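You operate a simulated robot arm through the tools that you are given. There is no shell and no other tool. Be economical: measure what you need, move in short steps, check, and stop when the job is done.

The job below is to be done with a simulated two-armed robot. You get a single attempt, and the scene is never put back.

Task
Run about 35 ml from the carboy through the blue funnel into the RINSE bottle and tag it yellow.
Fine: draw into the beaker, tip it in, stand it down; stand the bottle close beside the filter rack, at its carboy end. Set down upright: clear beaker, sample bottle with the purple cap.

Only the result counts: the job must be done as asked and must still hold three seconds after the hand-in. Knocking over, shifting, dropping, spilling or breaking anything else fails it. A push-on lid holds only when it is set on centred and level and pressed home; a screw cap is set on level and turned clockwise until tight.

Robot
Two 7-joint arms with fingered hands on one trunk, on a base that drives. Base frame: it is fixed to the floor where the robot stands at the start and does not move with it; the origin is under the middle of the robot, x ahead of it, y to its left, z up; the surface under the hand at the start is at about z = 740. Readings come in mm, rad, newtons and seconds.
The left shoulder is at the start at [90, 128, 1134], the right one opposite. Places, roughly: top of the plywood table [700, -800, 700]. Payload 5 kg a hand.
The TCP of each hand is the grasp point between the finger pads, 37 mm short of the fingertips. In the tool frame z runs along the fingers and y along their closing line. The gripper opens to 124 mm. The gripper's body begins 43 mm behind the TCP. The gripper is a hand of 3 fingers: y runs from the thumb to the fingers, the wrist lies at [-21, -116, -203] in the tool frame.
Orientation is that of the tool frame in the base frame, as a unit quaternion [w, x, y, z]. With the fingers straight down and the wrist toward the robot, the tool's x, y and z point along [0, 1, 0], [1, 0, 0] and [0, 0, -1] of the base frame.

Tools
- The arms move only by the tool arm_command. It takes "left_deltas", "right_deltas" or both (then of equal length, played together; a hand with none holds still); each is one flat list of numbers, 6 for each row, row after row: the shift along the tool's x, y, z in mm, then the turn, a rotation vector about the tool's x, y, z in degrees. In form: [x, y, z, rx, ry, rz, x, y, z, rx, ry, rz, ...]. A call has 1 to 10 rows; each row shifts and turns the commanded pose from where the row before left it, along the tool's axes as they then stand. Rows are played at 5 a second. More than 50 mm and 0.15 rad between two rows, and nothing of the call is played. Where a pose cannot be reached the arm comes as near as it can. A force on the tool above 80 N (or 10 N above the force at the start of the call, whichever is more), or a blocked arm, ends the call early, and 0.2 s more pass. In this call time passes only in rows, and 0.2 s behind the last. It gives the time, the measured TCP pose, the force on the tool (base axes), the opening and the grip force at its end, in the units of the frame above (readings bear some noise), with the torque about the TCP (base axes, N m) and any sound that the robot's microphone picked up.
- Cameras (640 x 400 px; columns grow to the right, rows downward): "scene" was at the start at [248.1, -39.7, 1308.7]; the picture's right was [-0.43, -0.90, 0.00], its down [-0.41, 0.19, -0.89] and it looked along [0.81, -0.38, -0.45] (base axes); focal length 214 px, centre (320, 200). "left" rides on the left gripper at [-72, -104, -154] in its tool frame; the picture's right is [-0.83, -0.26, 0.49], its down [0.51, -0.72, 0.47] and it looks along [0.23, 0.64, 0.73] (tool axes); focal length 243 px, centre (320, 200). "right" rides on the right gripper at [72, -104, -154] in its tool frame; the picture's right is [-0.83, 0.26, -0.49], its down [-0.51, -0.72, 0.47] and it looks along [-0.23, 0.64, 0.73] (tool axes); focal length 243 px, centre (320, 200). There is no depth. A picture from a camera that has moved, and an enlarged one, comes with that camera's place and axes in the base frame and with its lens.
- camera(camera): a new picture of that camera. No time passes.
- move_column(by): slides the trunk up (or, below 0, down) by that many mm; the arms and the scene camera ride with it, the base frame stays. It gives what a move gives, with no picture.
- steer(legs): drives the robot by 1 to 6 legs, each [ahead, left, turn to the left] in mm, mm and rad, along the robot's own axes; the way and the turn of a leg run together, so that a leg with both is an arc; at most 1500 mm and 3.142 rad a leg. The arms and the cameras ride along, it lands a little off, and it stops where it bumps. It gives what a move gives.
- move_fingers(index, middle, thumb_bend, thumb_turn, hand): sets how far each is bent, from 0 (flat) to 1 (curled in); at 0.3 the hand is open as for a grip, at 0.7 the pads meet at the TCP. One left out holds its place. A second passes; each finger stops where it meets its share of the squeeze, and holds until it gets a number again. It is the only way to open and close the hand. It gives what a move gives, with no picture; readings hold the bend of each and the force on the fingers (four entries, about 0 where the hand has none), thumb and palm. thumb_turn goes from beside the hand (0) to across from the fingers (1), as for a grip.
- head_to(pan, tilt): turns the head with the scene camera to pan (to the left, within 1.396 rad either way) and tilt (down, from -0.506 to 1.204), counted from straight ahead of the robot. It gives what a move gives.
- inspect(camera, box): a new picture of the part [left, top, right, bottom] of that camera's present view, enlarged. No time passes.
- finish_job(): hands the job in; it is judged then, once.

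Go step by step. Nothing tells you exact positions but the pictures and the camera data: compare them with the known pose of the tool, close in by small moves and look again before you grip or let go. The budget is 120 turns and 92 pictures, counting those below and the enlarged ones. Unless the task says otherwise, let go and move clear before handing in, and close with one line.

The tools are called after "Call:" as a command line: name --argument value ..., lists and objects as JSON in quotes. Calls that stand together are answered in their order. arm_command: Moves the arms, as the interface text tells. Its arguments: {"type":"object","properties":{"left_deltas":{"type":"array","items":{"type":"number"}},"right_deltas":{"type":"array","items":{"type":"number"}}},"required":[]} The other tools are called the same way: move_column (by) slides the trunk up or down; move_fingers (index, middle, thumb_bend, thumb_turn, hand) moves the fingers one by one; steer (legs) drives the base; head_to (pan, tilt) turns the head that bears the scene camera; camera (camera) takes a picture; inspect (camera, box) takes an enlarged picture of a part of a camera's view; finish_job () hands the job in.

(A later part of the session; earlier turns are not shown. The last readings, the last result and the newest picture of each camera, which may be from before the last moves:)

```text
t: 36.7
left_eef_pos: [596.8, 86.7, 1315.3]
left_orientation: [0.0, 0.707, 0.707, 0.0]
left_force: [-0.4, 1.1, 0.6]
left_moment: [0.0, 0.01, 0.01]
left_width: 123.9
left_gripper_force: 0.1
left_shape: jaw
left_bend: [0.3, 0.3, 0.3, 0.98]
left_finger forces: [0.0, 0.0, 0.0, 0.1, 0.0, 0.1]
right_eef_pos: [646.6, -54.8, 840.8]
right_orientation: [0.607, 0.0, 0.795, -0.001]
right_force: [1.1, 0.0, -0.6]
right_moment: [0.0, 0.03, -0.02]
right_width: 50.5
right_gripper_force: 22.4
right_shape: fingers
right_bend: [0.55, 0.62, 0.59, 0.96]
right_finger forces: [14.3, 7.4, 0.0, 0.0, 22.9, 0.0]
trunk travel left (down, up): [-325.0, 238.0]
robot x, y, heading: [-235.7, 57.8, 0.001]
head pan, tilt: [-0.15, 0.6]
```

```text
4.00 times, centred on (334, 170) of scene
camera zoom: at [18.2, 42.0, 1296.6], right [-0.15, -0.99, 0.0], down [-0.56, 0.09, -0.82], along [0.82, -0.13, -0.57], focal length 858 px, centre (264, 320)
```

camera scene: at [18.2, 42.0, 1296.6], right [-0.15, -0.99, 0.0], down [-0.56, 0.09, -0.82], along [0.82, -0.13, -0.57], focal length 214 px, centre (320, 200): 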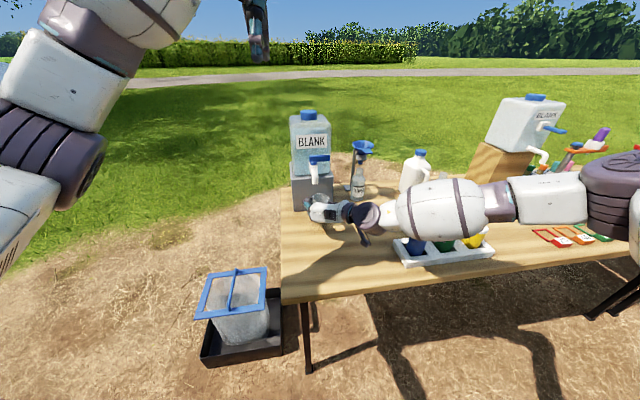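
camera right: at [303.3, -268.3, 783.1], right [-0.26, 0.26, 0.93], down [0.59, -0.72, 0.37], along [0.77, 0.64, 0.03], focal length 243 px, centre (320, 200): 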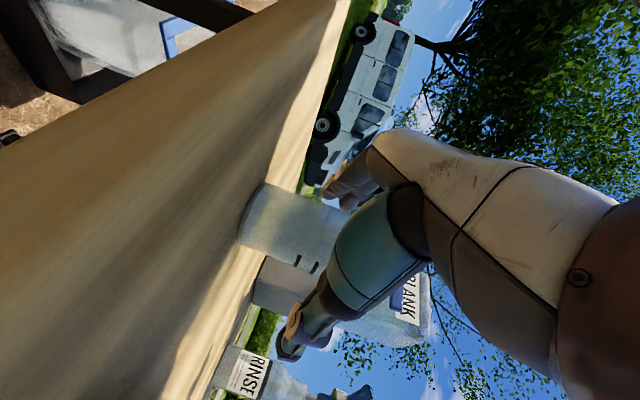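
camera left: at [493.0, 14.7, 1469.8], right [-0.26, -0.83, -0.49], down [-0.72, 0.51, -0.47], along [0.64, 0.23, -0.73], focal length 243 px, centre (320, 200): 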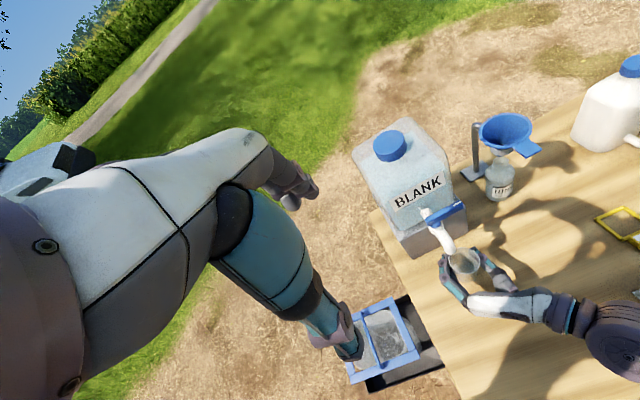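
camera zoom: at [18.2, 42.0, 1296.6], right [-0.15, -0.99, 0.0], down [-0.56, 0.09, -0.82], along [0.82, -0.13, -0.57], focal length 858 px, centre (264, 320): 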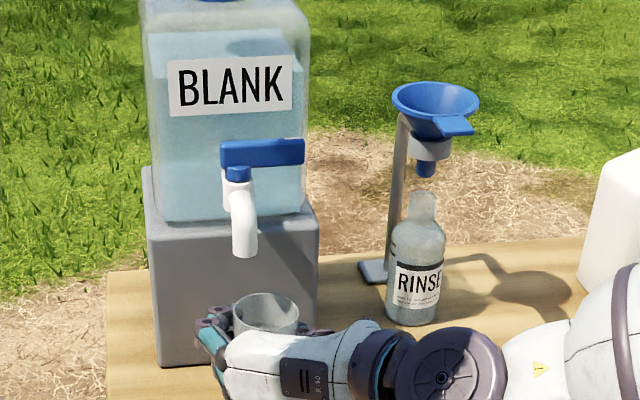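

Spout tip is at about (666,-41,920); the lever runs from y≈-29 to -97 at x≈714, z≈978–1000, with its pivot near y=-40. I'll centre the beaker under the spout and bring the left hand, narrowed and pitched forward, toward the lever.

Call:
move_fingers --hand "left" --index 0.53 --middle 0.53 --thumb_bend 0.53

Call:
arm_command --right_deltas '[-4.7, 14, 17.4, 0, 0, 0, 0, 0, 0, 0, 0, 0, 0, 0, 0, 0, 0, 0, 0, 0, 0, 0, 0, 0, 0, 0, 0, 0, 0, 0, 0, 0, 0, 0, 0, 0, 0, 0, 0, 0, 0, 0, 0, 0, 0, 0, 0, 0, 0, 0, 0, 0, 0, 0, 0, 0, 0, 0, 0, 0]' --left_deltas '[-34.8, 8.6, 27, 0, 0, 0, -34.8, 8.6, 27, 0, 0, 0, -34.8, 8.6, 27, 0, 0, 0, -34.8, 8.6, 27, 0, 0, 0, -34.8, 8.6, 27, 0, 0, 0, 0, 0, 0, -7, 0, 0, 0, 0, 0, -7, 0, 0, 0, 0, 0, -7, 0, 0, 0, 0, 0, -7, 0, 0, 0, 0, 0, -7, 0, 0]'

Call:
camera --camera "left"

Call:
camera --camera "scene"

```text
t: 37.7
left_eef_pos: [596.2, 86.4, 1315.6]
left_orientation: [-0.001, 0.707, 0.707, -0.001]
left_force: [1.0, 0.2, 0.2]
left_moment: [-0.02, 0.0, -0.01]
left_width: 59.1
left_gripper_force: 0.1
left_shape: fingers
left_bend: [0.53, 0.53, 0.53, 0.98]
left_finger forces: [0.1, 0.1, 0.0, 0.1, 0.1, 0.0]
right_eef_pos: [645.5, -54.8, 841.1]
right_orientation: [0.608, 0.001, 0.794, 0.0]
right_force: [0.3, 0.4, 0.6]
right_moment: [-0.01, 0.01, 0.0]
right_width: 50.6
right_gripper_force: 22.7
right_shape: fingers
right_bend: [0.55, 0.62, 0.59, 0.96]
right_finger forces: [14.2, 7.5, 0.0, 0.0, 22.9, 0.1]
trunk travel left (down, up): [-325.0, 238.0]
robot x, y, heading: [-238.3, 56.4, -0.001]
head pan, tilt: [-0.15, 0.6]
```

```text
t: 39.9
left_eef_pos: [638.8, -88.0, 1180.6]
left_orientation: [0.212, 0.674, 0.675, 0.213]
left_force: [0.2, -0.1, 0.8]
left_moment: [0.0, 0.0, 0.0]
left_width: 58.7
left_gripper_force: 0.1
left_shape: fingers
left_bend: [0.53, 0.53, 0.53, 0.98]
left_finger forces: [0.1, 0.1, 0.0, 0.1, 0.1, 0.0]
right_eef_pos: [662.3, -41.2, 840.0]
right_orientation: [0.607, 0.0, 0.795, 0.0]
right_force: [-0.4, 0.5, 0.0]
right_moment: [-0.04, 0.0, 0.01]
right_width: 50.5
right_gripper_force: 22.5
right_shape: fingers
right_bend: [0.55, 0.62, 0.59, 0.96]
right_finger forces: [14.3, 7.5, 0.0, 0.1, 22.8, 0.0]
trunk travel left (down, up): [-325.0, 238.0]
robot x, y, heading: [-233.1, 53.4, -0.001]
head pan, tilt: [-0.15, 0.6]
```

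```text
57 pictures are left
camera left: at [466.0, -161.2, 1246.9], right [0.07, -0.83, -0.55], down [-0.32, 0.51, -0.8], along [0.94, 0.23, -0.23], focal length 243 px, centre (320, 200)
```

left: 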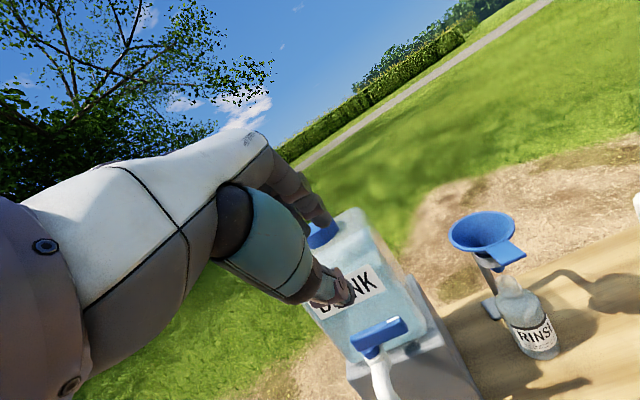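

```text
56 pictures are left
camera scene: at [17.9, 40.9, 1296.7], right [-0.15, -0.99, 0.0], down [-0.56, 0.09, -0.82], along [0.82, -0.13, -0.57], focal length 214 px, centre (320, 200)
```

scene: 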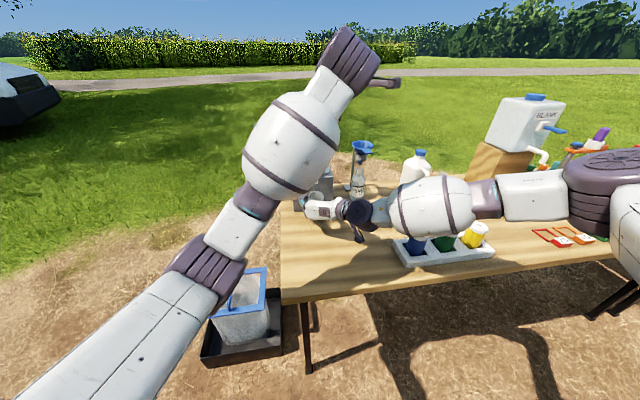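

The left cam confirms the lever at x≈716, y −24…−98. I'll set the left hand just above its free end and check the finger clearance.

Call:
move_fingers --hand "left" --index 0.56 --middle 0.56 --thumb_bend 0.56

Call:
arm_command --left_deltas '[0, 0, 0, 5, 0, 0, 0, 0, 0, 5, 0, 0, 0, 4.8, 40.9, 0, 0, 0, 0, 4.8, 40.9, 0, 0, 0, 0, 4.8, 40.9, 0, 0, 0]'

Call:
camera --camera "left"

Call:
camera --camera "right"

```text
t: 40.9
left_eef_pos: [639.3, -87.7, 1179.8]
left_orientation: [0.212, 0.674, 0.675, 0.212]
left_force: [-0.2, -0.5, -0.9]
left_moment: [0.0, 0.01, -0.04]
left_width: 49.8
left_gripper_force: 0.1
left_shape: fingers
left_bend: [0.56, 0.56, 0.56, 0.98]
left_finger forces: [0.0, 0.0, 0.1, 0.0, 0.0, 0.0]
right_eef_pos: [663.0, -40.7, 839.8]
right_orientation: [0.608, 0.0, 0.794, 0.001]
right_force: [0.5, -0.1, 0.1]
right_moment: [0.01, -0.05, 0.0]
right_width: 50.5
right_gripper_force: 22.2
right_shape: fingers
right_bend: [0.55, 0.62, 0.59, 0.96]
right_finger forces: [14.3, 7.5, 0.0, 0.0, 22.9, 0.1]
trunk travel left (down, up): [-325.0, 238.0]
robot x, y, heading: [-234.5, 57.9, 0.0]
head pan, tilt: [-0.15, 0.6]
```

```text
t: 42.1
left_eef_pos: [702.0, -88.6, 1077.5]
left_orientation: [0.153, 0.691, 0.69, 0.153]
left_force: [-8.9, -0.6, -1.7]
left_moment: [-0.05, 0.02, 0.12]
left_width: 49.6
left_gripper_force: 4.6
left_shape: fingers
left_bend: [0.56, 0.6, 0.56, 0.98]
left_finger forces: [0.1, 8.7, 0.0, 0.0, 0.0, 0.0]
right_eef_pos: [661.8, -42.2, 842.5]
right_orientation: [0.608, 0.0, 0.794, 0.001]
right_force: [-0.7, -0.2, -0.9]
right_moment: [0.0, 0.04, 0.0]
right_width: 50.2
right_gripper_force: 22.3
right_shape: fingers
right_bend: [0.55, 0.62, 0.59, 0.96]
right_finger forces: [14.3, 7.5, 0.0, 0.0, 22.8, 0.1]
trunk travel left (down, up): [-325.0, 238.0]
robot x, y, heading: [-233.8, 55.3, -0.002]
head pan, tilt: [-0.15, 0.6]
```

```text
55 pictures are left
camera left: at [542.1, -161.8, 1172.5], right [-0.03, -0.83, -0.56], down [-0.45, 0.51, -0.73], along [0.89, 0.23, -0.39], focal length 243 px, centre (320, 200)
```

left: 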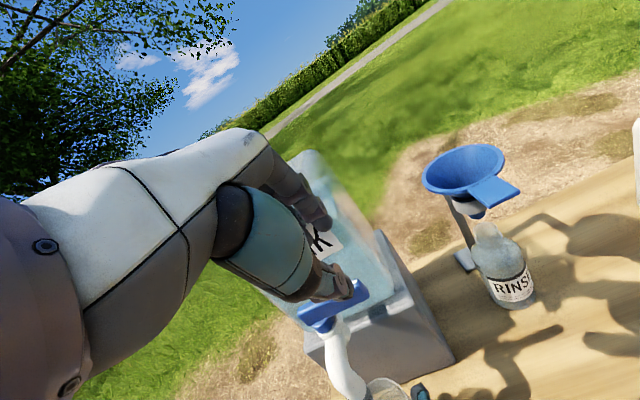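

```text
54 pictures are left
camera right: at [494.4, -144.1, 812.1], right [-0.26, 0.26, 0.93], down [0.59, -0.72, 0.37], along [0.77, 0.64, 0.03], focal length 243 px, centre (320, 200)
```

right: 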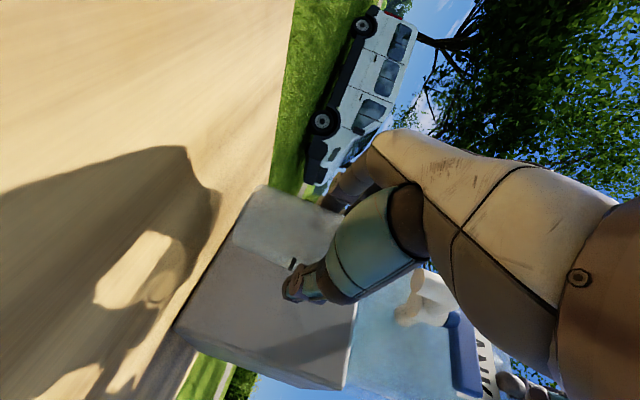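

The middle finger touched the carboy face. Backing off; I'll use the open, straighter fingers (pads 62 mm ahead of the TCP) to hook behind the lever, keeping the palm well clear.

Call:
arm_command --left_deltas '[0, -20, -12, 0, 0, 0, 0, -34, -16, 0, 0, 0, 0, 0, 0, 5, 0, 0, 0, 0, 0, 5, 0, 0]'

Call:
move_fingers --hand "left" --index 0.3 --middle 0.3 --thumb_bend 0.4

Call:
camera --camera "left"

```text
t: 43.1
left_eef_pos: [643.7, -88.3, 1077.4]
left_orientation: [0.092, 0.701, 0.701, 0.092]
left_force: [-0.5, 0.5, -0.8]
left_moment: [-0.02, -0.03, 0.03]
left_width: 49.4
left_gripper_force: 0.0
left_shape: fingers
left_bend: [0.56, 0.56, 0.56, 0.98]
left_finger forces: [0.0, 0.1, 0.0, 0.0, 0.0, 0.1]
right_eef_pos: [661.4, -40.8, 840.4]
right_orientation: [0.608, 0.001, 0.794, 0.0]
right_force: [0.4, 0.1, -0.3]
right_moment: [-0.03, 0.02, -0.06]
right_width: 50.5
right_gripper_force: 21.7
right_shape: fingers
right_bend: [0.55, 0.62, 0.59, 0.96]
right_finger forces: [14.3, 7.6, 0.1, 0.0, 22.8, 0.0]
trunk travel left (down, up): [-325.0, 238.0]
robot x, y, heading: [-234.6, 57.2, -0.002]
head pan, tilt: [-0.15, 0.6]
```

```text
t: 44.1
left_eef_pos: [644.0, -88.2, 1078.1]
left_orientation: [0.092, 0.701, 0.701, 0.093]
left_force: [0.6, -0.8, 0.7]
left_moment: [0.01, -0.02, 0.0]
left_width: 113.5
left_gripper_force: 0.0
left_shape: fingers
left_bend: [0.3, 0.3, 0.4, 0.98]
left_finger forces: [0.0, 0.0, 0.0, 0.0, 0.0, 0.1]
right_eef_pos: [662.3, -40.7, 839.8]
right_orientation: [0.608, 0.001, 0.794, 0.0]
right_force: [-0.2, 0.5, 0.1]
right_moment: [-0.02, -0.01, 0.02]
right_width: 50.3
right_gripper_force: 22.3
right_shape: fingers
right_bend: [0.55, 0.62, 0.59, 0.96]
right_finger forces: [14.3, 7.5, 0.1, 0.0, 22.9, 0.1]
trunk travel left (down, up): [-325.0, 238.0]
robot x, y, heading: [-237.0, 53.0, 0.001]
head pan, tilt: [-0.15, 0.6]
```

```text
53 pictures are left
camera left: at [502.9, -160.1, 1199.6], right [-0.13, -0.83, -0.54], down [-0.58, 0.51, -0.64], along [0.81, 0.23, -0.54], focal length 243 px, centre (320, 200)
```

left: 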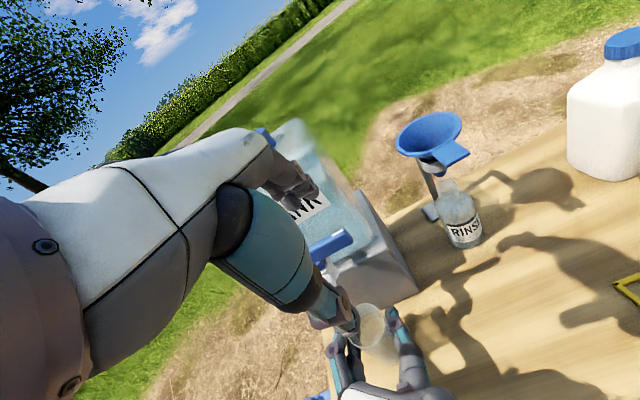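

Fingertip geometry checks out. Now 20 mm forward, then down behind the lever.

Call:
arm_command --left_deltas '[0, 19.3, 5.2, 0, 0, 0, 0, -7.5, 28, 0, 0, 0, 0, -7.5, 28, 0, 0, 0, 0, -7.5, 28, 0, 0, 0]'

Call:
inspect --camera "left" --box '[200, 100, 440, 300]'

```text
t: 45.1
left_eef_pos: [663.4, -89.2, 992.4]
left_orientation: [0.093, 0.701, 0.701, 0.091]
left_force: [0.4, -0.6, 0.6]
left_moment: [0.0, -0.01, 0.0]
left_width: 114.2
left_gripper_force: 0.5
left_shape: fingers
left_bend: [0.3, 0.3, 0.4, 0.98]
left_finger forces: [0.6, 0.0, 0.0, 0.0, 0.1, 0.0]
right_eef_pos: [662.6, -40.2, 841.0]
right_orientation: [0.607, -0.001, 0.795, 0.001]
right_force: [0.4, -0.1, 0.0]
right_moment: [0.0, 0.04, 0.02]
right_width: 50.5
right_gripper_force: 22.5
right_shape: fingers
right_bend: [0.55, 0.62, 0.59, 0.96]
right_finger forces: [14.4, 7.5, 0.0, 0.0, 22.8, 0.0]
trunk travel left (down, up): [-325.0, 238.0]
robot x, y, heading: [-232.9, 52.9, -0.0]
head pan, tilt: [-0.15, 0.6]
```

```text
2.00 times, centred on (320, 200) of left
camera zoom: at [523.6, -161.8, 1113.8], right [-0.13, -0.83, -0.54], down [-0.57, 0.51, -0.64], along [0.81, 0.23, -0.54], focal length 485 px, centre (320, 200)
```

zoom: 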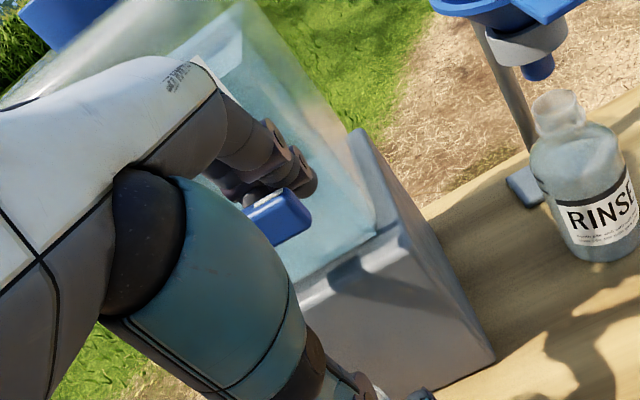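

Fingers are behind the lever's free end. Pull it a little toward the robot and look.

Call:
arm_command --left_deltas '[0.5, -9.7, -2.6, 0, 0, 0, 1, -9.7, -2.6, 0, 0, 0]'

Call:
inspect --camera "left" --box '[200, 100, 440, 300]'

Call:
inspect --camera "right" --box '[200, 160, 480, 360]'

```text
t: 45.7
left_eef_pos: [644.6, -86.4, 990.4]
left_orientation: [0.093, 0.702, 0.701, 0.092]
left_force: [0.7, 0.2, 0.9]
left_moment: [-0.03, -0.03, -0.02]
left_width: 114.1
left_gripper_force: 0.6
left_shape: fingers
left_bend: [0.3, 0.3, 0.4, 0.98]
left_finger forces: [0.9, 0.0, 0.0, 0.0, 0.1, 0.0]
right_eef_pos: [662.7, -41.3, 841.1]
right_orientation: [0.608, 0.0, 0.794, 0.001]
right_force: [-0.4, -0.4, -0.3]
right_moment: [-0.02, -0.02, -0.02]
right_width: 50.5
right_gripper_force: 22.5
right_shape: fingers
right_bend: [0.55, 0.62, 0.59, 0.96]
right_finger forces: [14.3, 7.4, 0.0, 0.1, 22.8, 0.0]
trunk travel left (down, up): [-325.0, 238.0]
robot x, y, heading: [-238.6, 58.2, 0.004]
head pan, tilt: [-0.15, 0.6]
```

```text
2.00 times, centred on (320, 200) of left
camera zoom: at [503.2, -159.3, 1113.7], right [-0.13, -0.83, -0.54], down [-0.57, 0.51, -0.64], along [0.81, 0.23, -0.54], focal length 485 px, centre (320, 200)
```

zoom: 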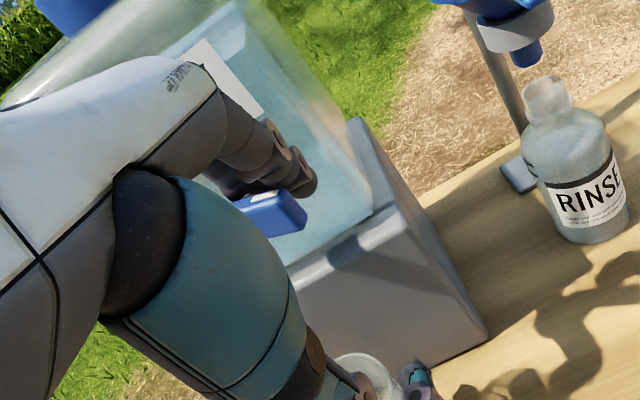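

```text
2.00 times, centred on (340, 260) of right
camera zoom: at [495.7, -143.6, 811.3], right [-0.26, 0.26, 0.93], down [0.59, -0.72, 0.37], along [0.77, 0.64, 0.03], focal length 485 px, centre (280, 80)
```

zoom: 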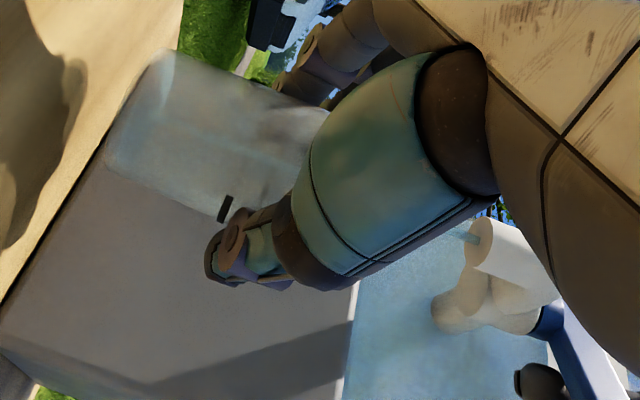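

No flow yet. Pulling further.

Call:
arm_command --left_deltas '[3, -9.7, -2.6, 0, 0, 0, 4, -9.7, -2.6, 0, 0, 0]'

Call:
inspect --camera "right" --box '[200, 160, 480, 360]'

```text
t: 46.3
left_eef_pos: [623.7, -79.8, 991.5]
left_orientation: [0.092, 0.701, 0.701, 0.092]
left_force: [1.7, -0.6, 0.0]
left_moment: [0.01, 0.02, -0.08]
left_width: 113.5
left_gripper_force: 1.4
left_shape: fingers
left_bend: [0.3, 0.29, 0.4, 0.98]
left_finger forces: [0.0, 1.6, 0.0, 0.0, 0.0, 0.1]
right_eef_pos: [661.6, -41.1, 840.9]
right_orientation: [0.607, 0.001, 0.794, 0.001]
right_force: [-0.2, 0.5, -0.2]
right_moment: [0.01, 0.04, -0.01]
right_width: 50.5
right_gripper_force: 22.7
right_shape: fingers
right_bend: [0.55, 0.62, 0.59, 0.96]
right_finger forces: [14.3, 7.6, 0.1, 0.1, 22.9, 0.1]
trunk travel left (down, up): [-325.0, 238.0]
robot x, y, heading: [-238.3, 54.9, -0.003]
head pan, tilt: [-0.15, 0.6]
```

```text
2.00 times, centred on (340, 260) of right
camera zoom: at [495.8, -143.9, 811.1], right [-0.26, 0.26, 0.93], down [0.59, -0.72, 0.37], along [0.77, 0.64, 0.03], focal length 485 px, centre (280, 80)
```

zoom: 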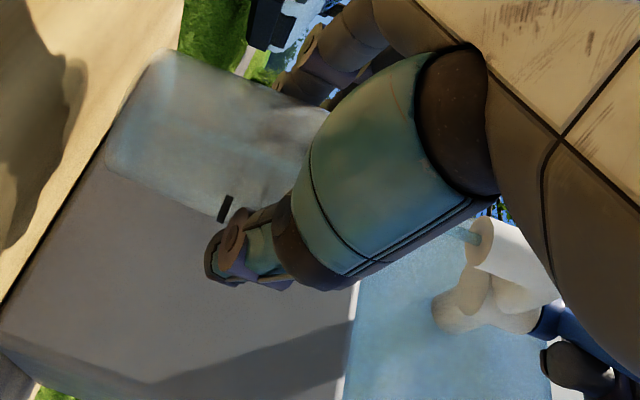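

There may be a thin stream. I'll check with the left camera.

Call:
inspect --camera "left" --box '[260, 170, 460, 330]'

Call:
inspect --camera "right" --box '[240, 170, 440, 310]'

```text
2.50 times, centred on (360, 250) of left
camera zoom: at [483.6, -152.4, 1113.5], right [-0.13, -0.83, -0.54], down [-0.58, 0.51, -0.64], along [0.81, 0.23, -0.54], focal length 606 px, centre (220, 75)
```

zoom: 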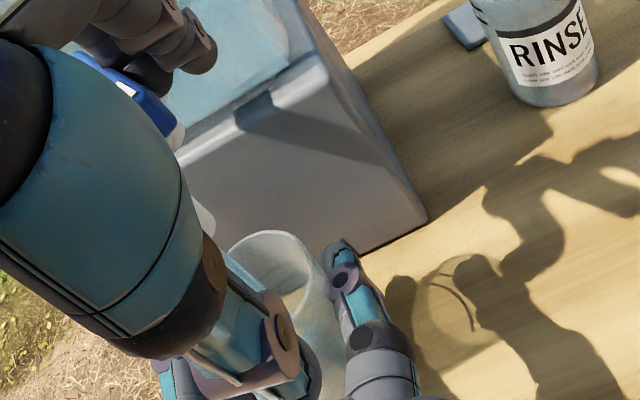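

```text
2.86 times, centred on (340, 240) of right
camera zoom: at [495.8, -143.9, 811.1], right [-0.26, 0.26, 0.93], down [0.59, -0.72, 0.37], along [0.77, 0.64, 0.03], focal length 693 px, centre (263, 86)
```

zoom: 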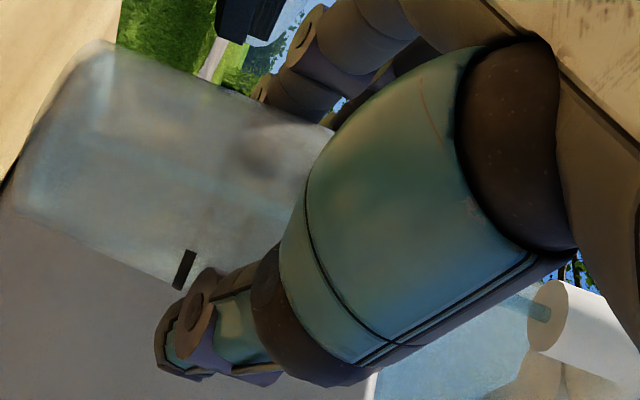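

A stream is indeed running into the beaker. I'll let it run 0.6 s and check the level.

Call:
arm_command --left_deltas '[0, 0, 0, 0, 0, 0, 0, 0, 0, 0, 0, 0]'

Call:
inspect --camera "right" --box '[200, 160, 400, 300]'

```text
t: 46.9
left_eef_pos: [625.0, -78.9, 992.0]
left_orientation: [0.091, 0.701, 0.701, 0.091]
left_force: [0.4, -0.8, -0.2]
left_moment: [-0.05, 0.02, -0.08]
left_width: 113.9
left_gripper_force: 0.5
left_shape: fingers
left_bend: [0.3, 0.29, 0.4, 0.98]
left_finger forces: [0.0, 1.0, 0.0, 0.1, 0.0, 0.0]
right_eef_pos: [663.2, -39.7, 840.5]
right_orientation: [0.607, 0.0, 0.795, 0.001]
right_force: [-0.1, 0.2, -1.3]
right_moment: [0.01, -0.03, 0.01]
right_width: 50.4
right_gripper_force: 22.5
right_shape: fingers
right_bend: [0.55, 0.62, 0.59, 0.96]
right_finger forces: [14.3, 7.4, 0.0, 0.0, 22.8, 0.0]
trunk travel left (down, up): [-325.0, 238.0]
robot x, y, heading: [-233.5, 58.3, -0.002]
head pan, tilt: [-0.15, 0.6]
```

```text
2.86 times, centred on (300, 230) of right
camera zoom: at [495.8, -143.8, 811.0], right [-0.26, 0.26, 0.93], down [0.59, -0.72, 0.37], along [0.77, 0.64, 0.03], focal length 693 px, centre (377, 114)
```

zoom: 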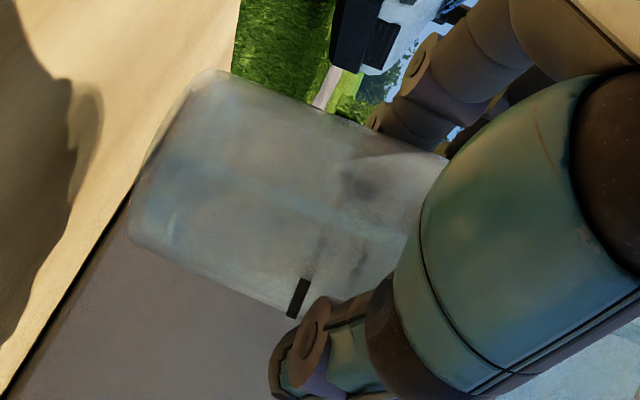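

Water is collecting, perhaps 20 ml or more. I'll close now: lift the fingers over the lever, come down in front of it and push it back with the fingers' outer side.

Call:
arm_command --left_deltas '[0, 10.4, -38.6, 0, 0, 0, 0, -47.3, -12.7, 0, 0, 0, 0, -34.5, 32.2, 0, 0, 0, 0, 43.5, 11.7, 0, 0, 0, 0, 33.9, 9, 0, 0, 0]'

Call:
inspect --camera "right" --box '[200, 160, 480, 360]'

Call:
inspect --camera "left" --box '[200, 100, 440, 300]'

```text
t: 48.1
left_eef_pos: [623.3, -86.8, 992.6]
left_orientation: [0.093, 0.703, 0.698, 0.093]
left_force: [-12.8, -16.5, 3.1]
left_moment: [-0.03, -0.28, -1.19]
left_width: 113.7
left_gripper_force: 12.7
left_shape: fingers
left_bend: [0.3, 0.35, 0.4, 0.98]
left_finger forces: [14.4, 10.9, 0.0, 0.0, 0.0, 0.1]
right_eef_pos: [660.4, -45.3, 842.0]
right_orientation: [0.609, 0.003, 0.793, 0.001]
right_force: [0.3, 0.0, -0.2]
right_moment: [-0.01, 0.02, 0.03]
right_width: 50.5
right_gripper_force: 22.5
right_shape: fingers
right_bend: [0.55, 0.62, 0.59, 0.96]
right_finger forces: [14.5, 7.5, 0.0, 0.0, 22.8, 0.1]
trunk travel left (down, up): [-325.0, 238.0]
robot x, y, heading: [-236.9, 56.3, -0.005]
head pan, tilt: [-0.15, 0.6]
```

```text
2.00 times, centred on (340, 260) of right
camera zoom: at [493.2, -147.0, 812.6], right [-0.26, 0.26, 0.93], down [0.58, -0.72, 0.37], along [0.77, 0.64, 0.04], focal length 485 px, centre (280, 80)
```

zoom: 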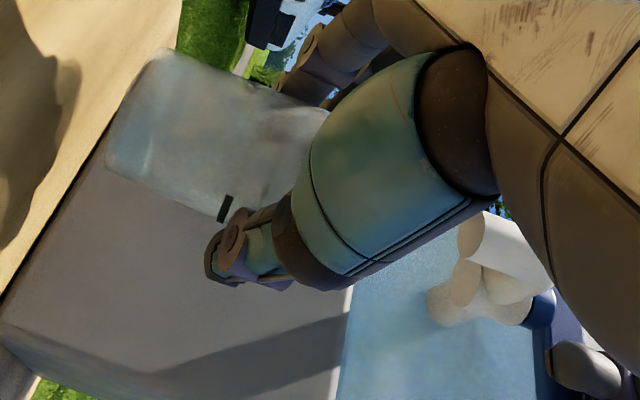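

```text
2.00 times, centred on (320, 200) of left
camera zoom: at [481.7, -157.4, 1115.9], right [-0.13, -0.83, -0.54], down [-0.57, 0.51, -0.64], along [0.81, 0.23, -0.54], focal length 485 px, centre (320, 200)
```

zoom: 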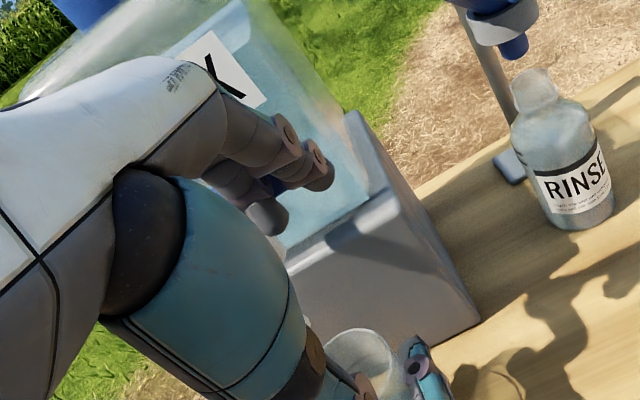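

The stream has stopped. I'll lift the left hand straight up and away, then check the lever and the beaker level.

Call:
arm_command --left_deltas '[0, -2, -1, 0, 0, 0, 0, 7.8, -29, 0, 0, 0, 0, 10.4, -38.6, 0, 0, 0, 0, -30, -30, 0, 0, 0, 0, -30, -38, 0, 0, 0, 30, -30, -20, 0, 0, 0, 40, -20, -10, 0, 0, 0, 40, -20, -10, 0, 0, 0, 40, -20, -10, 0, 0, 0]'

Call:
inspect --camera "scene" --box '[270, 120, 398, 220]'

Call:
inspect --camera "left" --box '[320, 150, 640, 400]'

```text
t: 50.1
left_eef_pos: [482.0, 67.5, 1110.6]
left_orientation: [0.093, 0.701, 0.701, 0.094]
left_force: [-0.1, -0.1, -0.1]
left_moment: [-0.02, -0.01, -0.02]
left_width: 113.8
left_gripper_force: 0.1
left_shape: fingers
left_bend: [0.3, 0.3, 0.4, 0.98]
left_finger forces: [0.0, 0.1, 0.0, 0.1, 0.0, 0.0]
left hand out of reach, approached as far as the arm can: row 8, 9
right_eef_pos: [662.6, -39.2, 839.5]
right_orientation: [0.608, 0.0, 0.794, 0.001]
right_force: [0.2, 0.1, -0.8]
right_moment: [0.01, 0.01, 0.0]
right_width: 50.6
right_gripper_force: 22.1
right_shape: fingers
right_bend: [0.55, 0.62, 0.59, 0.96]
right_finger forces: [14.5, 7.5, 0.1, 0.1, 22.8, 0.1]
trunk travel left (down, up): [-325.0, 238.0]
robot x, y, heading: [-237.9, 54.1, -0.001]
head pan, tilt: [-0.15, 0.6]
```

```text
4.00 times, centred on (334, 170) of scene
camera zoom: at [17.6, 42.0, 1296.8], right [-0.15, -0.99, 0.0], down [-0.56, 0.09, -0.83], along [0.82, -0.13, -0.56], focal length 858 px, centre (264, 320)
```

zoom: 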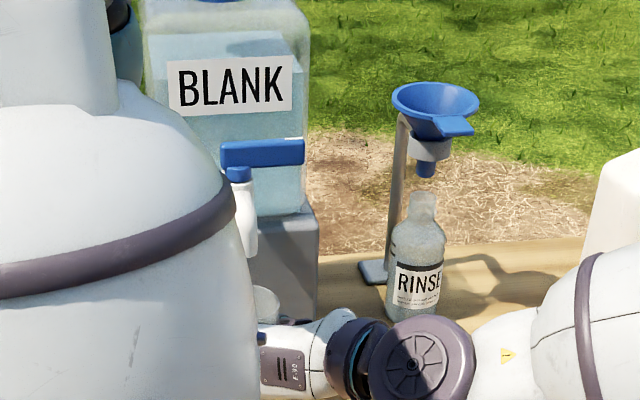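

```text
1.60 times, centred on (480, 275) of left
camera zoom: at [340.7, -4.7, 1231.9], right [-0.12, -0.83, -0.54], down [-0.57, 0.51, -0.65], along [0.81, 0.23, -0.54], focal length 388 px, centre (64, 80)
```

zoom: 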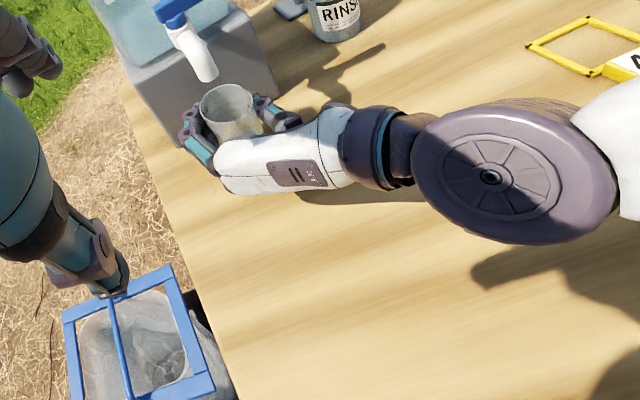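

The lever is back exactly in its closed position. Now I'll look into the beaker for the level.

Call:
inspect --camera "left" --box '[392, 185, 472, 245]'

Call:
inspect --camera "right" --box '[230, 165, 350, 260]'

```text
6.67 times, centred on (432, 215) of left
camera zoom: at [340.7, -4.7, 1231.9], right [-0.12, -0.83, -0.54], down [-0.57, 0.51, -0.65], along [0.81, 0.23, -0.54], focal length 1618 px, centre (-427, 100)
```

zoom: 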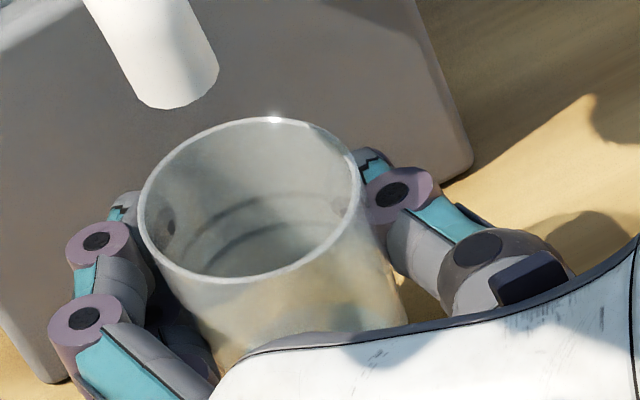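

```text
4.21 times, centred on (290, 212) of right
camera zoom: at [495.7, -143.1, 811.3], right [-0.26, 0.26, 0.93], down [0.59, -0.72, 0.37], along [0.77, 0.64, 0.03], focal length 1022 px, centre (446, 147)
```

zoom: 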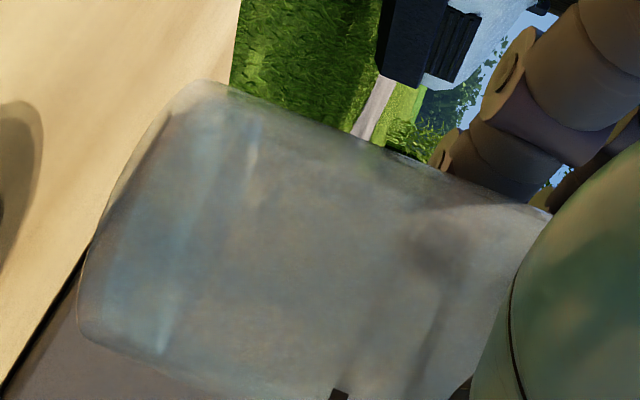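

Call:
inspect --camera "right" --box '[240, 178, 304, 258]'

```text
5.00 times, centred on (272, 218) of right
camera zoom: at [495.7, -143.1, 811.3], right [-0.26, 0.26, 0.93], down [0.59, -0.72, 0.37], along [0.77, 0.64, 0.03], focal length 1213 px, centre (560, 110)
```

zoom: 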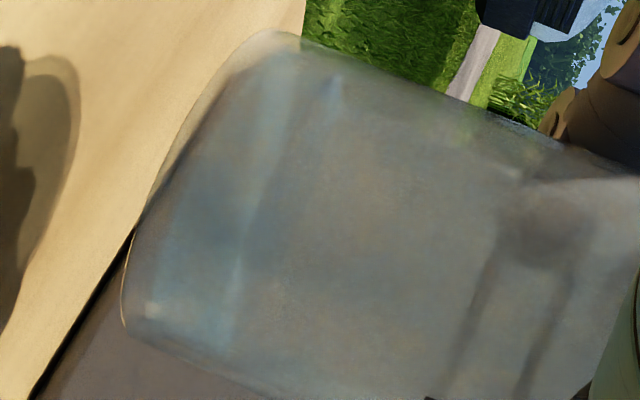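

The level sits about 13 mm above the beaker's outer base, i.e. roughly 20–24 ml, so I want about 12–14 ml more. I'll repeat the stroke, pulling and closing within one call.

Call:
arm_command --left_deltas '[-31, 29.6, 14.8, 0, 0, 0, -31, 29.6, 14.8, 0, 0, 0, -31, 29.6, 14.8, 0, 0, 0, -31, 29.6, 14.8, 0, 0, 0, -31, 29.6, 14.8, 0, 0, 0, 0, 0, 0, 0, 0, 0]'

Call:
camera --camera "left"

```text
t: 51.5
left_eef_pos: [641.7, -84.6, 1078.7]
left_orientation: [0.093, 0.701, 0.702, 0.091]
left_force: [-0.7, 0.6, 0.2]
left_moment: [-0.02, -0.01, 0.02]
left_width: 113.8
left_gripper_force: 0.0
left_shape: fingers
left_bend: [0.3, 0.3, 0.4, 0.98]
left_finger forces: [0.1, 0.1, 0.0, 0.1, 0.0, 0.0]
right_eef_pos: [662.2, -39.1, 841.2]
right_orientation: [0.608, -0.001, 0.794, 0.0]
right_force: [-0.9, 1.0, -0.6]
right_moment: [0.02, 0.0, 0.03]
right_width: 50.5
right_gripper_force: 22.2
right_shape: fingers
right_bend: [0.55, 0.62, 0.59, 0.96]
right_finger forces: [14.4, 7.5, 0.0, 0.0, 22.8, 0.0]
trunk travel left (down, up): [-325.0, 238.0]
robot x, y, heading: [-234.9, 54.8, -0.0]
head pan, tilt: [-0.15, 0.6]
```

```text
38 pictures are left
camera left: at [501.2, -157.4, 1200.8], right [-0.13, -0.83, -0.54], down [-0.57, 0.51, -0.64], along [0.81, 0.23, -0.54], focal length 243 px, centre (320, 200)
```

left: 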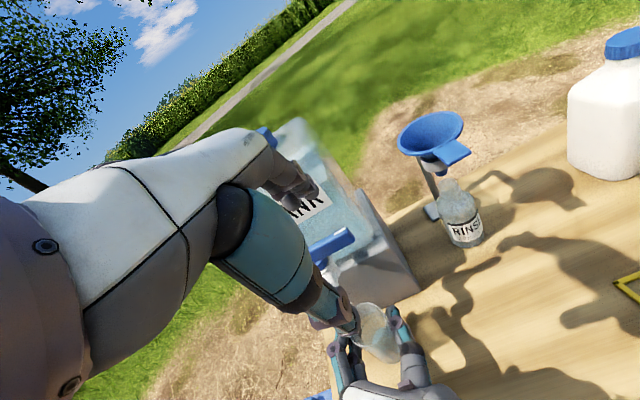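

Same pose as before; going down behind the lever again, then one open-close stroke.

Call:
arm_command --left_deltas '[-4, 21.3, 5.7, 0, 0, 0, 0, -7.5, 28, 0, 0, 0, 0, -7.5, 28, 0, 0, 0, 0, -7.5, 28, 0, 0, 0]'

Call:
arm_command --left_deltas '[0.5, -9.7, -2.6, 0, 0, 0, 1, -9.7, -2.6, 0, 0, 0, 3, -9.7, -2.6, 0, 0, 0, 4, -9.7, -2.6, 0, 0, 0, 0, 10.4, -38.6, 0, 0, 0, 0, -47.3, -12.7, 0, 0, 0, 0, -34.5, 32.2, 0, 0, 0, 0, 43.5, 11.7, 0, 0, 0, 0, 33.9, 9, 0, 0, 0]'

Call:
inspect --camera "right" --box '[200, 160, 480, 360]'

```text
t: 52.5
left_eef_pos: [666.5, -89.8, 990.2]
left_orientation: [0.092, 0.701, 0.701, 0.092]
left_force: [-0.7, -1.0, 0.1]
left_moment: [-0.02, 0.03, -0.01]
left_width: 114.6
left_gripper_force: 0.8
left_shape: fingers
left_bend: [0.3, 0.31, 0.4, 0.98]
left_finger forces: [0.8, 1.8, 0.0, 0.0, 0.1, 0.1]
right_eef_pos: [662.4, -40.7, 841.4]
right_orientation: [0.607, 0.001, 0.794, 0.001]
right_force: [0.0, 0.1, -1.4]
right_moment: [-0.02, 0.01, 0.02]
right_width: 50.4
right_gripper_force: 21.7
right_shape: fingers
right_bend: [0.55, 0.62, 0.59, 0.96]
right_finger forces: [14.4, 7.5, 0.1, 0.1, 22.8, 0.0]
trunk travel left (down, up): [-325.0, 238.0]
robot x, y, heading: [-233.5, 55.0, -0.003]
head pan, tilt: [-0.15, 0.6]
```

```text
t: 54.5
left_eef_pos: [627.5, -88.9, 994.9]
left_orientation: [0.093, 0.703, 0.698, 0.093]
left_force: [-18.2, -16.5, -0.6]
left_moment: [-0.14, 0.0, -1.12]
left_width: 110.9
left_gripper_force: 15.9
left_shape: fingers
left_bend: [0.32, 0.37, 0.4, 0.98]
left_finger forces: [17.6, 13.7, 0.0, 0.0, 0.1, 0.0]
right_eef_pos: [660.1, -44.6, 844.2]
right_orientation: [0.609, 0.001, 0.793, 0.0]
right_force: [-0.4, 0.1, -0.7]
right_moment: [-0.03, 0.0, 0.02]
right_width: 50.5
right_gripper_force: 21.9
right_shape: fingers
right_bend: [0.55, 0.62, 0.59, 0.96]
right_finger forces: [14.4, 7.4, 0.0, 0.0, 22.9, 0.1]
trunk travel left (down, up): [-325.0, 238.0]
robot x, y, heading: [-235.9, 56.0, 0.0]
head pan, tilt: [-0.15, 0.6]
```

```text
2.00 times, centred on (340, 260) of right
camera zoom: at [492.5, -146.8, 813.1], right [-0.26, 0.26, 0.93], down [0.58, -0.72, 0.37], along [0.77, 0.64, 0.04], focal length 485 px, centre (280, 80)
```

zoom: 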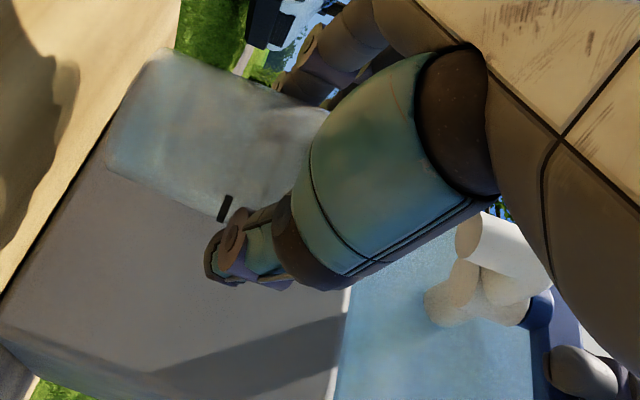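

Stream stopped. Retract the left hand the same way and read the level and lever.

Call:
arm_command --left_deltas '[0, -2, -1, 0, 0, 0, 0, 7.8, -29, 0, 0, 0, 0, 10.4, -38.6, 0, 0, 0, 0, -30, -30, 0, 0, 0, 0, -20, -38, 0, 0, 0, 40, -10, -20, 0, 0, 0, 40, 0, -10, 0, 0, 0, 40, 0, -10, 0, 0, 0, 40, 0, -10, 0, 0, 0]'

Call:
inspect --camera "right" --box '[240, 178, 304, 258]'

Call:
camera --camera "left"

```text
t: 56.5
left_eef_pos: [541.4, 79.8, 1161.9]
left_orientation: [0.092, 0.702, 0.7, 0.091]
left_force: [0.1, -0.6, -1.0]
left_moment: [-0.07, 0.03, -0.02]
left_width: 113.6
left_gripper_force: 0.1
left_shape: fingers
left_bend: [0.3, 0.3, 0.4, 0.97]
left_finger forces: [0.0, 0.0, 0.0, 0.0, 0.1, 0.1]
right_eef_pos: [663.5, -40.0, 840.7]
right_orientation: [0.608, 0.0, 0.794, -0.001]
right_force: [0.1, 0.2, -0.7]
right_moment: [0.0, 0.0, 0.01]
right_width: 50.8
right_gripper_force: 21.7
right_shape: fingers
right_bend: [0.55, 0.62, 0.59, 0.96]
right_finger forces: [14.4, 7.4, 0.0, 0.1, 22.8, 0.0]
trunk travel left (down, up): [-325.0, 238.0]
robot x, y, heading: [-234.5, 55.4, 0.0]
head pan, tilt: [-0.15, 0.6]
```

```text
5.00 times, centred on (272, 218) of right
camera zoom: at [495.8, -142.7, 811.4], right [-0.26, 0.26, 0.93], down [0.59, -0.72, 0.37], along [0.77, 0.64, 0.03], focal length 1213 px, centre (560, 110)
```

zoom: 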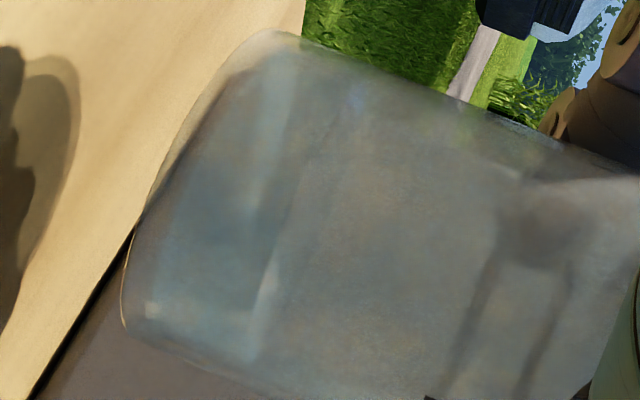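

```text
35 pictures are left
camera left: at [400.4, 6.4, 1284.5], right [-0.13, -0.83, -0.54], down [-0.57, 0.51, -0.64], along [0.81, 0.23, -0.54], focal length 243 px, centre (320, 200)
```

left: 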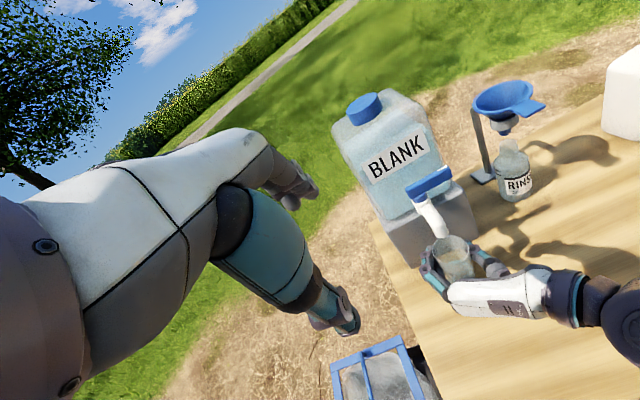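

The level rose about 4.8 mm (≈8.5 ml) with this stroke; I estimate about 25 ml now. One more stroke with 0.2 s extra dwell should give about 35 ml.

Call:
arm_command --left_deltas '[-33, 16, 10, 0, 0, 0, -33, 16, 10, 0, 0, 0, -33, 16, 10, 0, 0, 0, -33, 16, 10, 0, 0, 0, -35.8, 11.7, 56.0, 0, 0, 0]'

```text
refused: row 5 steps farther than a row can; nothing moved
```

Call:
arm_command --left_deltas '[-33.6, 15.1, 21.4, 0, 0, 0, -33.6, 15.1, 21.4, 0, 0, 0, -33.6, 15.1, 21.4, 0, 0, 0, -33.6, 15.1, 21.4, 0, 0, 0, -33.6, 15.1, 21.4, 0, 0, 0, 0, 0, 0, 0, 0, 0]'

```text
t: 57.9
left_eef_pos: [642.1, -89.1, 1074.2]
left_orientation: [0.093, 0.702, 0.701, 0.091]
left_force: [0.1, -0.1, 0.0]
left_moment: [-0.04, 0.01, 0.01]
left_width: 113.7
left_gripper_force: 0.2
left_shape: fingers
left_bend: [0.3, 0.3, 0.4, 0.97]
left_finger forces: [0.0, 0.0, 0.1, 0.1, 0.0, 0.0]
right_eef_pos: [662.1, -40.2, 840.0]
right_orientation: [0.608, 0.0, 0.794, 0.0]
right_force: [-1.4, 0.0, -0.9]
right_moment: [0.01, 0.03, -0.02]
right_width: 50.7
right_gripper_force: 22.4
right_shape: fingers
right_bend: [0.55, 0.62, 0.59, 0.96]
right_finger forces: [14.4, 7.5, 0.1, 0.0, 22.8, 0.0]
trunk travel left (down, up): [-325.0, 238.0]
robot x, y, heading: [-234.9, 56.2, -0.0]
head pan, tilt: [-0.15, 0.6]
```

Pose matches the earlier start. Now behind the lever, then the stroke with one dwell row, then retract.

Call:
arm_command --left_deltas '[0, 21.3, 5.7, 0, 0, 0, 0, -7.2, 27, 0, 0, 0, 0, -7.2, 27, 0, 0, 0, 0, -7.2, 27, 0, 0, 0]'

Call:
arm_command --left_deltas '[0.5, -9.7, -2.6, 0, 0, 0, 1, -9.7, -2.6, 0, 0, 0, 3, -9.7, -2.6, 0, 0, 0, 4, -9.7, -2.6, 0, 0, 0, 0, 0, 0, 0, 0, 0, 0, 10.4, -38.6, 0, 0, 0, 0, -47.3, -12.7, 0, 0, 0, 0, -34.5, 32.2, 0, 0, 0, 0, 43.5, 11.7, 0, 0, 0, 0, 33.9, 9, 0, 0, 0]'

Call:
arm_command --left_deltas '[0, -2, -1, 0, 0, 0, 0, 7.8, -29, 0, 0, 0, 0, 10.4, -38.6, 0, 0, 0, 0, -30, -30, 0, 0, 0, 0, -20, -38, 0, 0, 0, 40, -10, -20, 0, 0, 0, 40, 0, -10, 0, 0, 0, 40, 0, -10, 0, 0, 0, 40, 0, -10, 0, 0, 0]'

Call:
inspect --camera "right" --box '[240, 178, 304, 258]'

Call:
inspect --camera "left" --box '[390, 140, 550, 300]'

```text
t: 58.9
left_eef_pos: [663.8, -89.8, 992.2]
left_orientation: [0.093, 0.701, 0.701, 0.092]
left_force: [1.0, 0.0, 0.6]
left_moment: [0.01, -0.04, -0.01]
left_width: 114.7
left_gripper_force: 0.8
left_shape: fingers
left_bend: [0.3, 0.3, 0.4, 0.97]
left_finger forces: [0.7, 0.0, 0.1, 0.1, 0.1, 0.1]
right_eef_pos: [663.0, -40.3, 840.4]
right_orientation: [0.607, 0.0, 0.794, 0.0]
right_force: [0.1, 0.0, -0.8]
right_moment: [0.02, 0.02, 0.02]
right_width: 50.5
right_gripper_force: 22.5
right_shape: fingers
right_bend: [0.55, 0.62, 0.59, 0.96]
right_finger forces: [14.4, 7.4, 0.0, 0.0, 22.7, 0.0]
trunk travel left (down, up): [-325.0, 238.0]
robot x, y, heading: [-233.7, 57.6, 0.0]
head pan, tilt: [-0.15, 0.6]
```

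```text
t: 61.1
left_eef_pos: [625.3, -85.2, 994.6]
left_orientation: [0.093, 0.704, 0.698, 0.092]
left_force: [-15.4, -16.1, 0.7]
left_moment: [-0.02, -0.15, -1.21]
left_width: 112.2
left_gripper_force: 14.2
left_shape: fingers
left_bend: [0.31, 0.36, 0.4, 0.97]
left_finger forces: [14.6, 12.9, 0.1, 0.1, 0.1, 0.1]
right_eef_pos: [659.2, -44.9, 843.5]
right_orientation: [0.609, 0.002, 0.793, 0.0]
right_force: [-0.8, -1.3, -0.4]
right_moment: [-0.03, 0.03, 0.0]
right_width: 50.1
right_gripper_force: 22.8
right_shape: fingers
right_bend: [0.55, 0.62, 0.59, 0.96]
right_finger forces: [14.4, 7.6, 0.0, 0.1, 22.9, 0.1]
trunk travel left (down, up): [-325.0, 238.0]
robot x, y, heading: [-235.8, 53.9, -0.004]
head pan, tilt: [-0.15, 0.6]
```

```text
t: 63.1
left_eef_pos: [539.6, 81.8, 1161.8]
left_orientation: [0.092, 0.701, 0.701, 0.092]
left_force: [0.2, 0.5, -0.1]
left_moment: [-0.02, 0.02, -0.04]
left_width: 113.7
left_gripper_force: 0.1
left_shape: fingers
left_bend: [0.3, 0.3, 0.4, 0.98]
left_finger forces: [0.0, 0.1, 0.0, 0.0, 0.0, 0.0]
right_eef_pos: [663.7, -39.9, 841.7]
right_orientation: [0.608, 0.0, 0.794, 0.0]
right_force: [-0.4, 0.2, 0.3]
right_moment: [0.02, 0.0, -0.04]
right_width: 50.5
right_gripper_force: 22.1
right_shape: fingers
right_bend: [0.55, 0.62, 0.59, 0.96]
right_finger forces: [14.5, 7.5, 0.0, 0.0, 22.7, 0.0]
trunk travel left (down, up): [-325.0, 238.0]
robot x, y, heading: [-234.7, 53.5, -0.006]
head pan, tilt: [-0.15, 0.6]
```

```text
5.00 times, centred on (272, 218) of right
camera zoom: at [495.7, -142.8, 811.4], right [-0.26, 0.26, 0.93], down [0.59, -0.72, 0.37], along [0.77, 0.64, 0.03], focal length 1213 px, centre (560, 110)
```

zoom: 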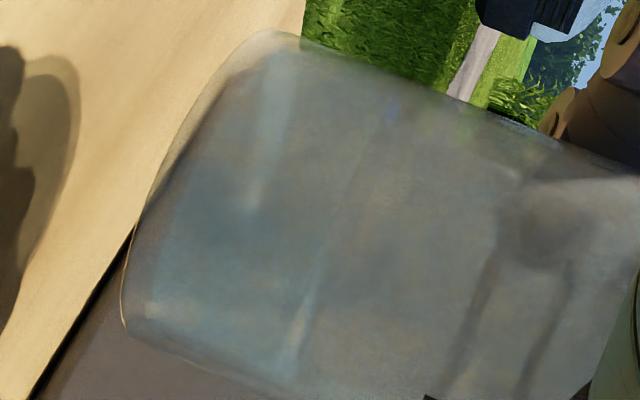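

```text
2.50 times, centred on (470, 220) of left
camera zoom: at [398.4, 10.6, 1283.7], right [-0.13, -0.83, -0.54], down [-0.58, 0.51, -0.64], along [0.81, 0.23, -0.54], focal length 606 px, centre (-55, 150)
```

zoom: 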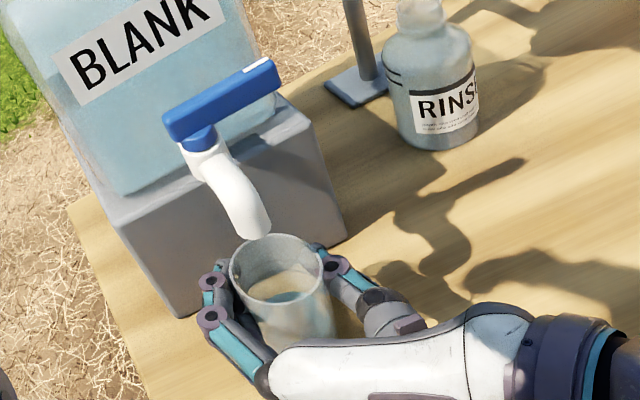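

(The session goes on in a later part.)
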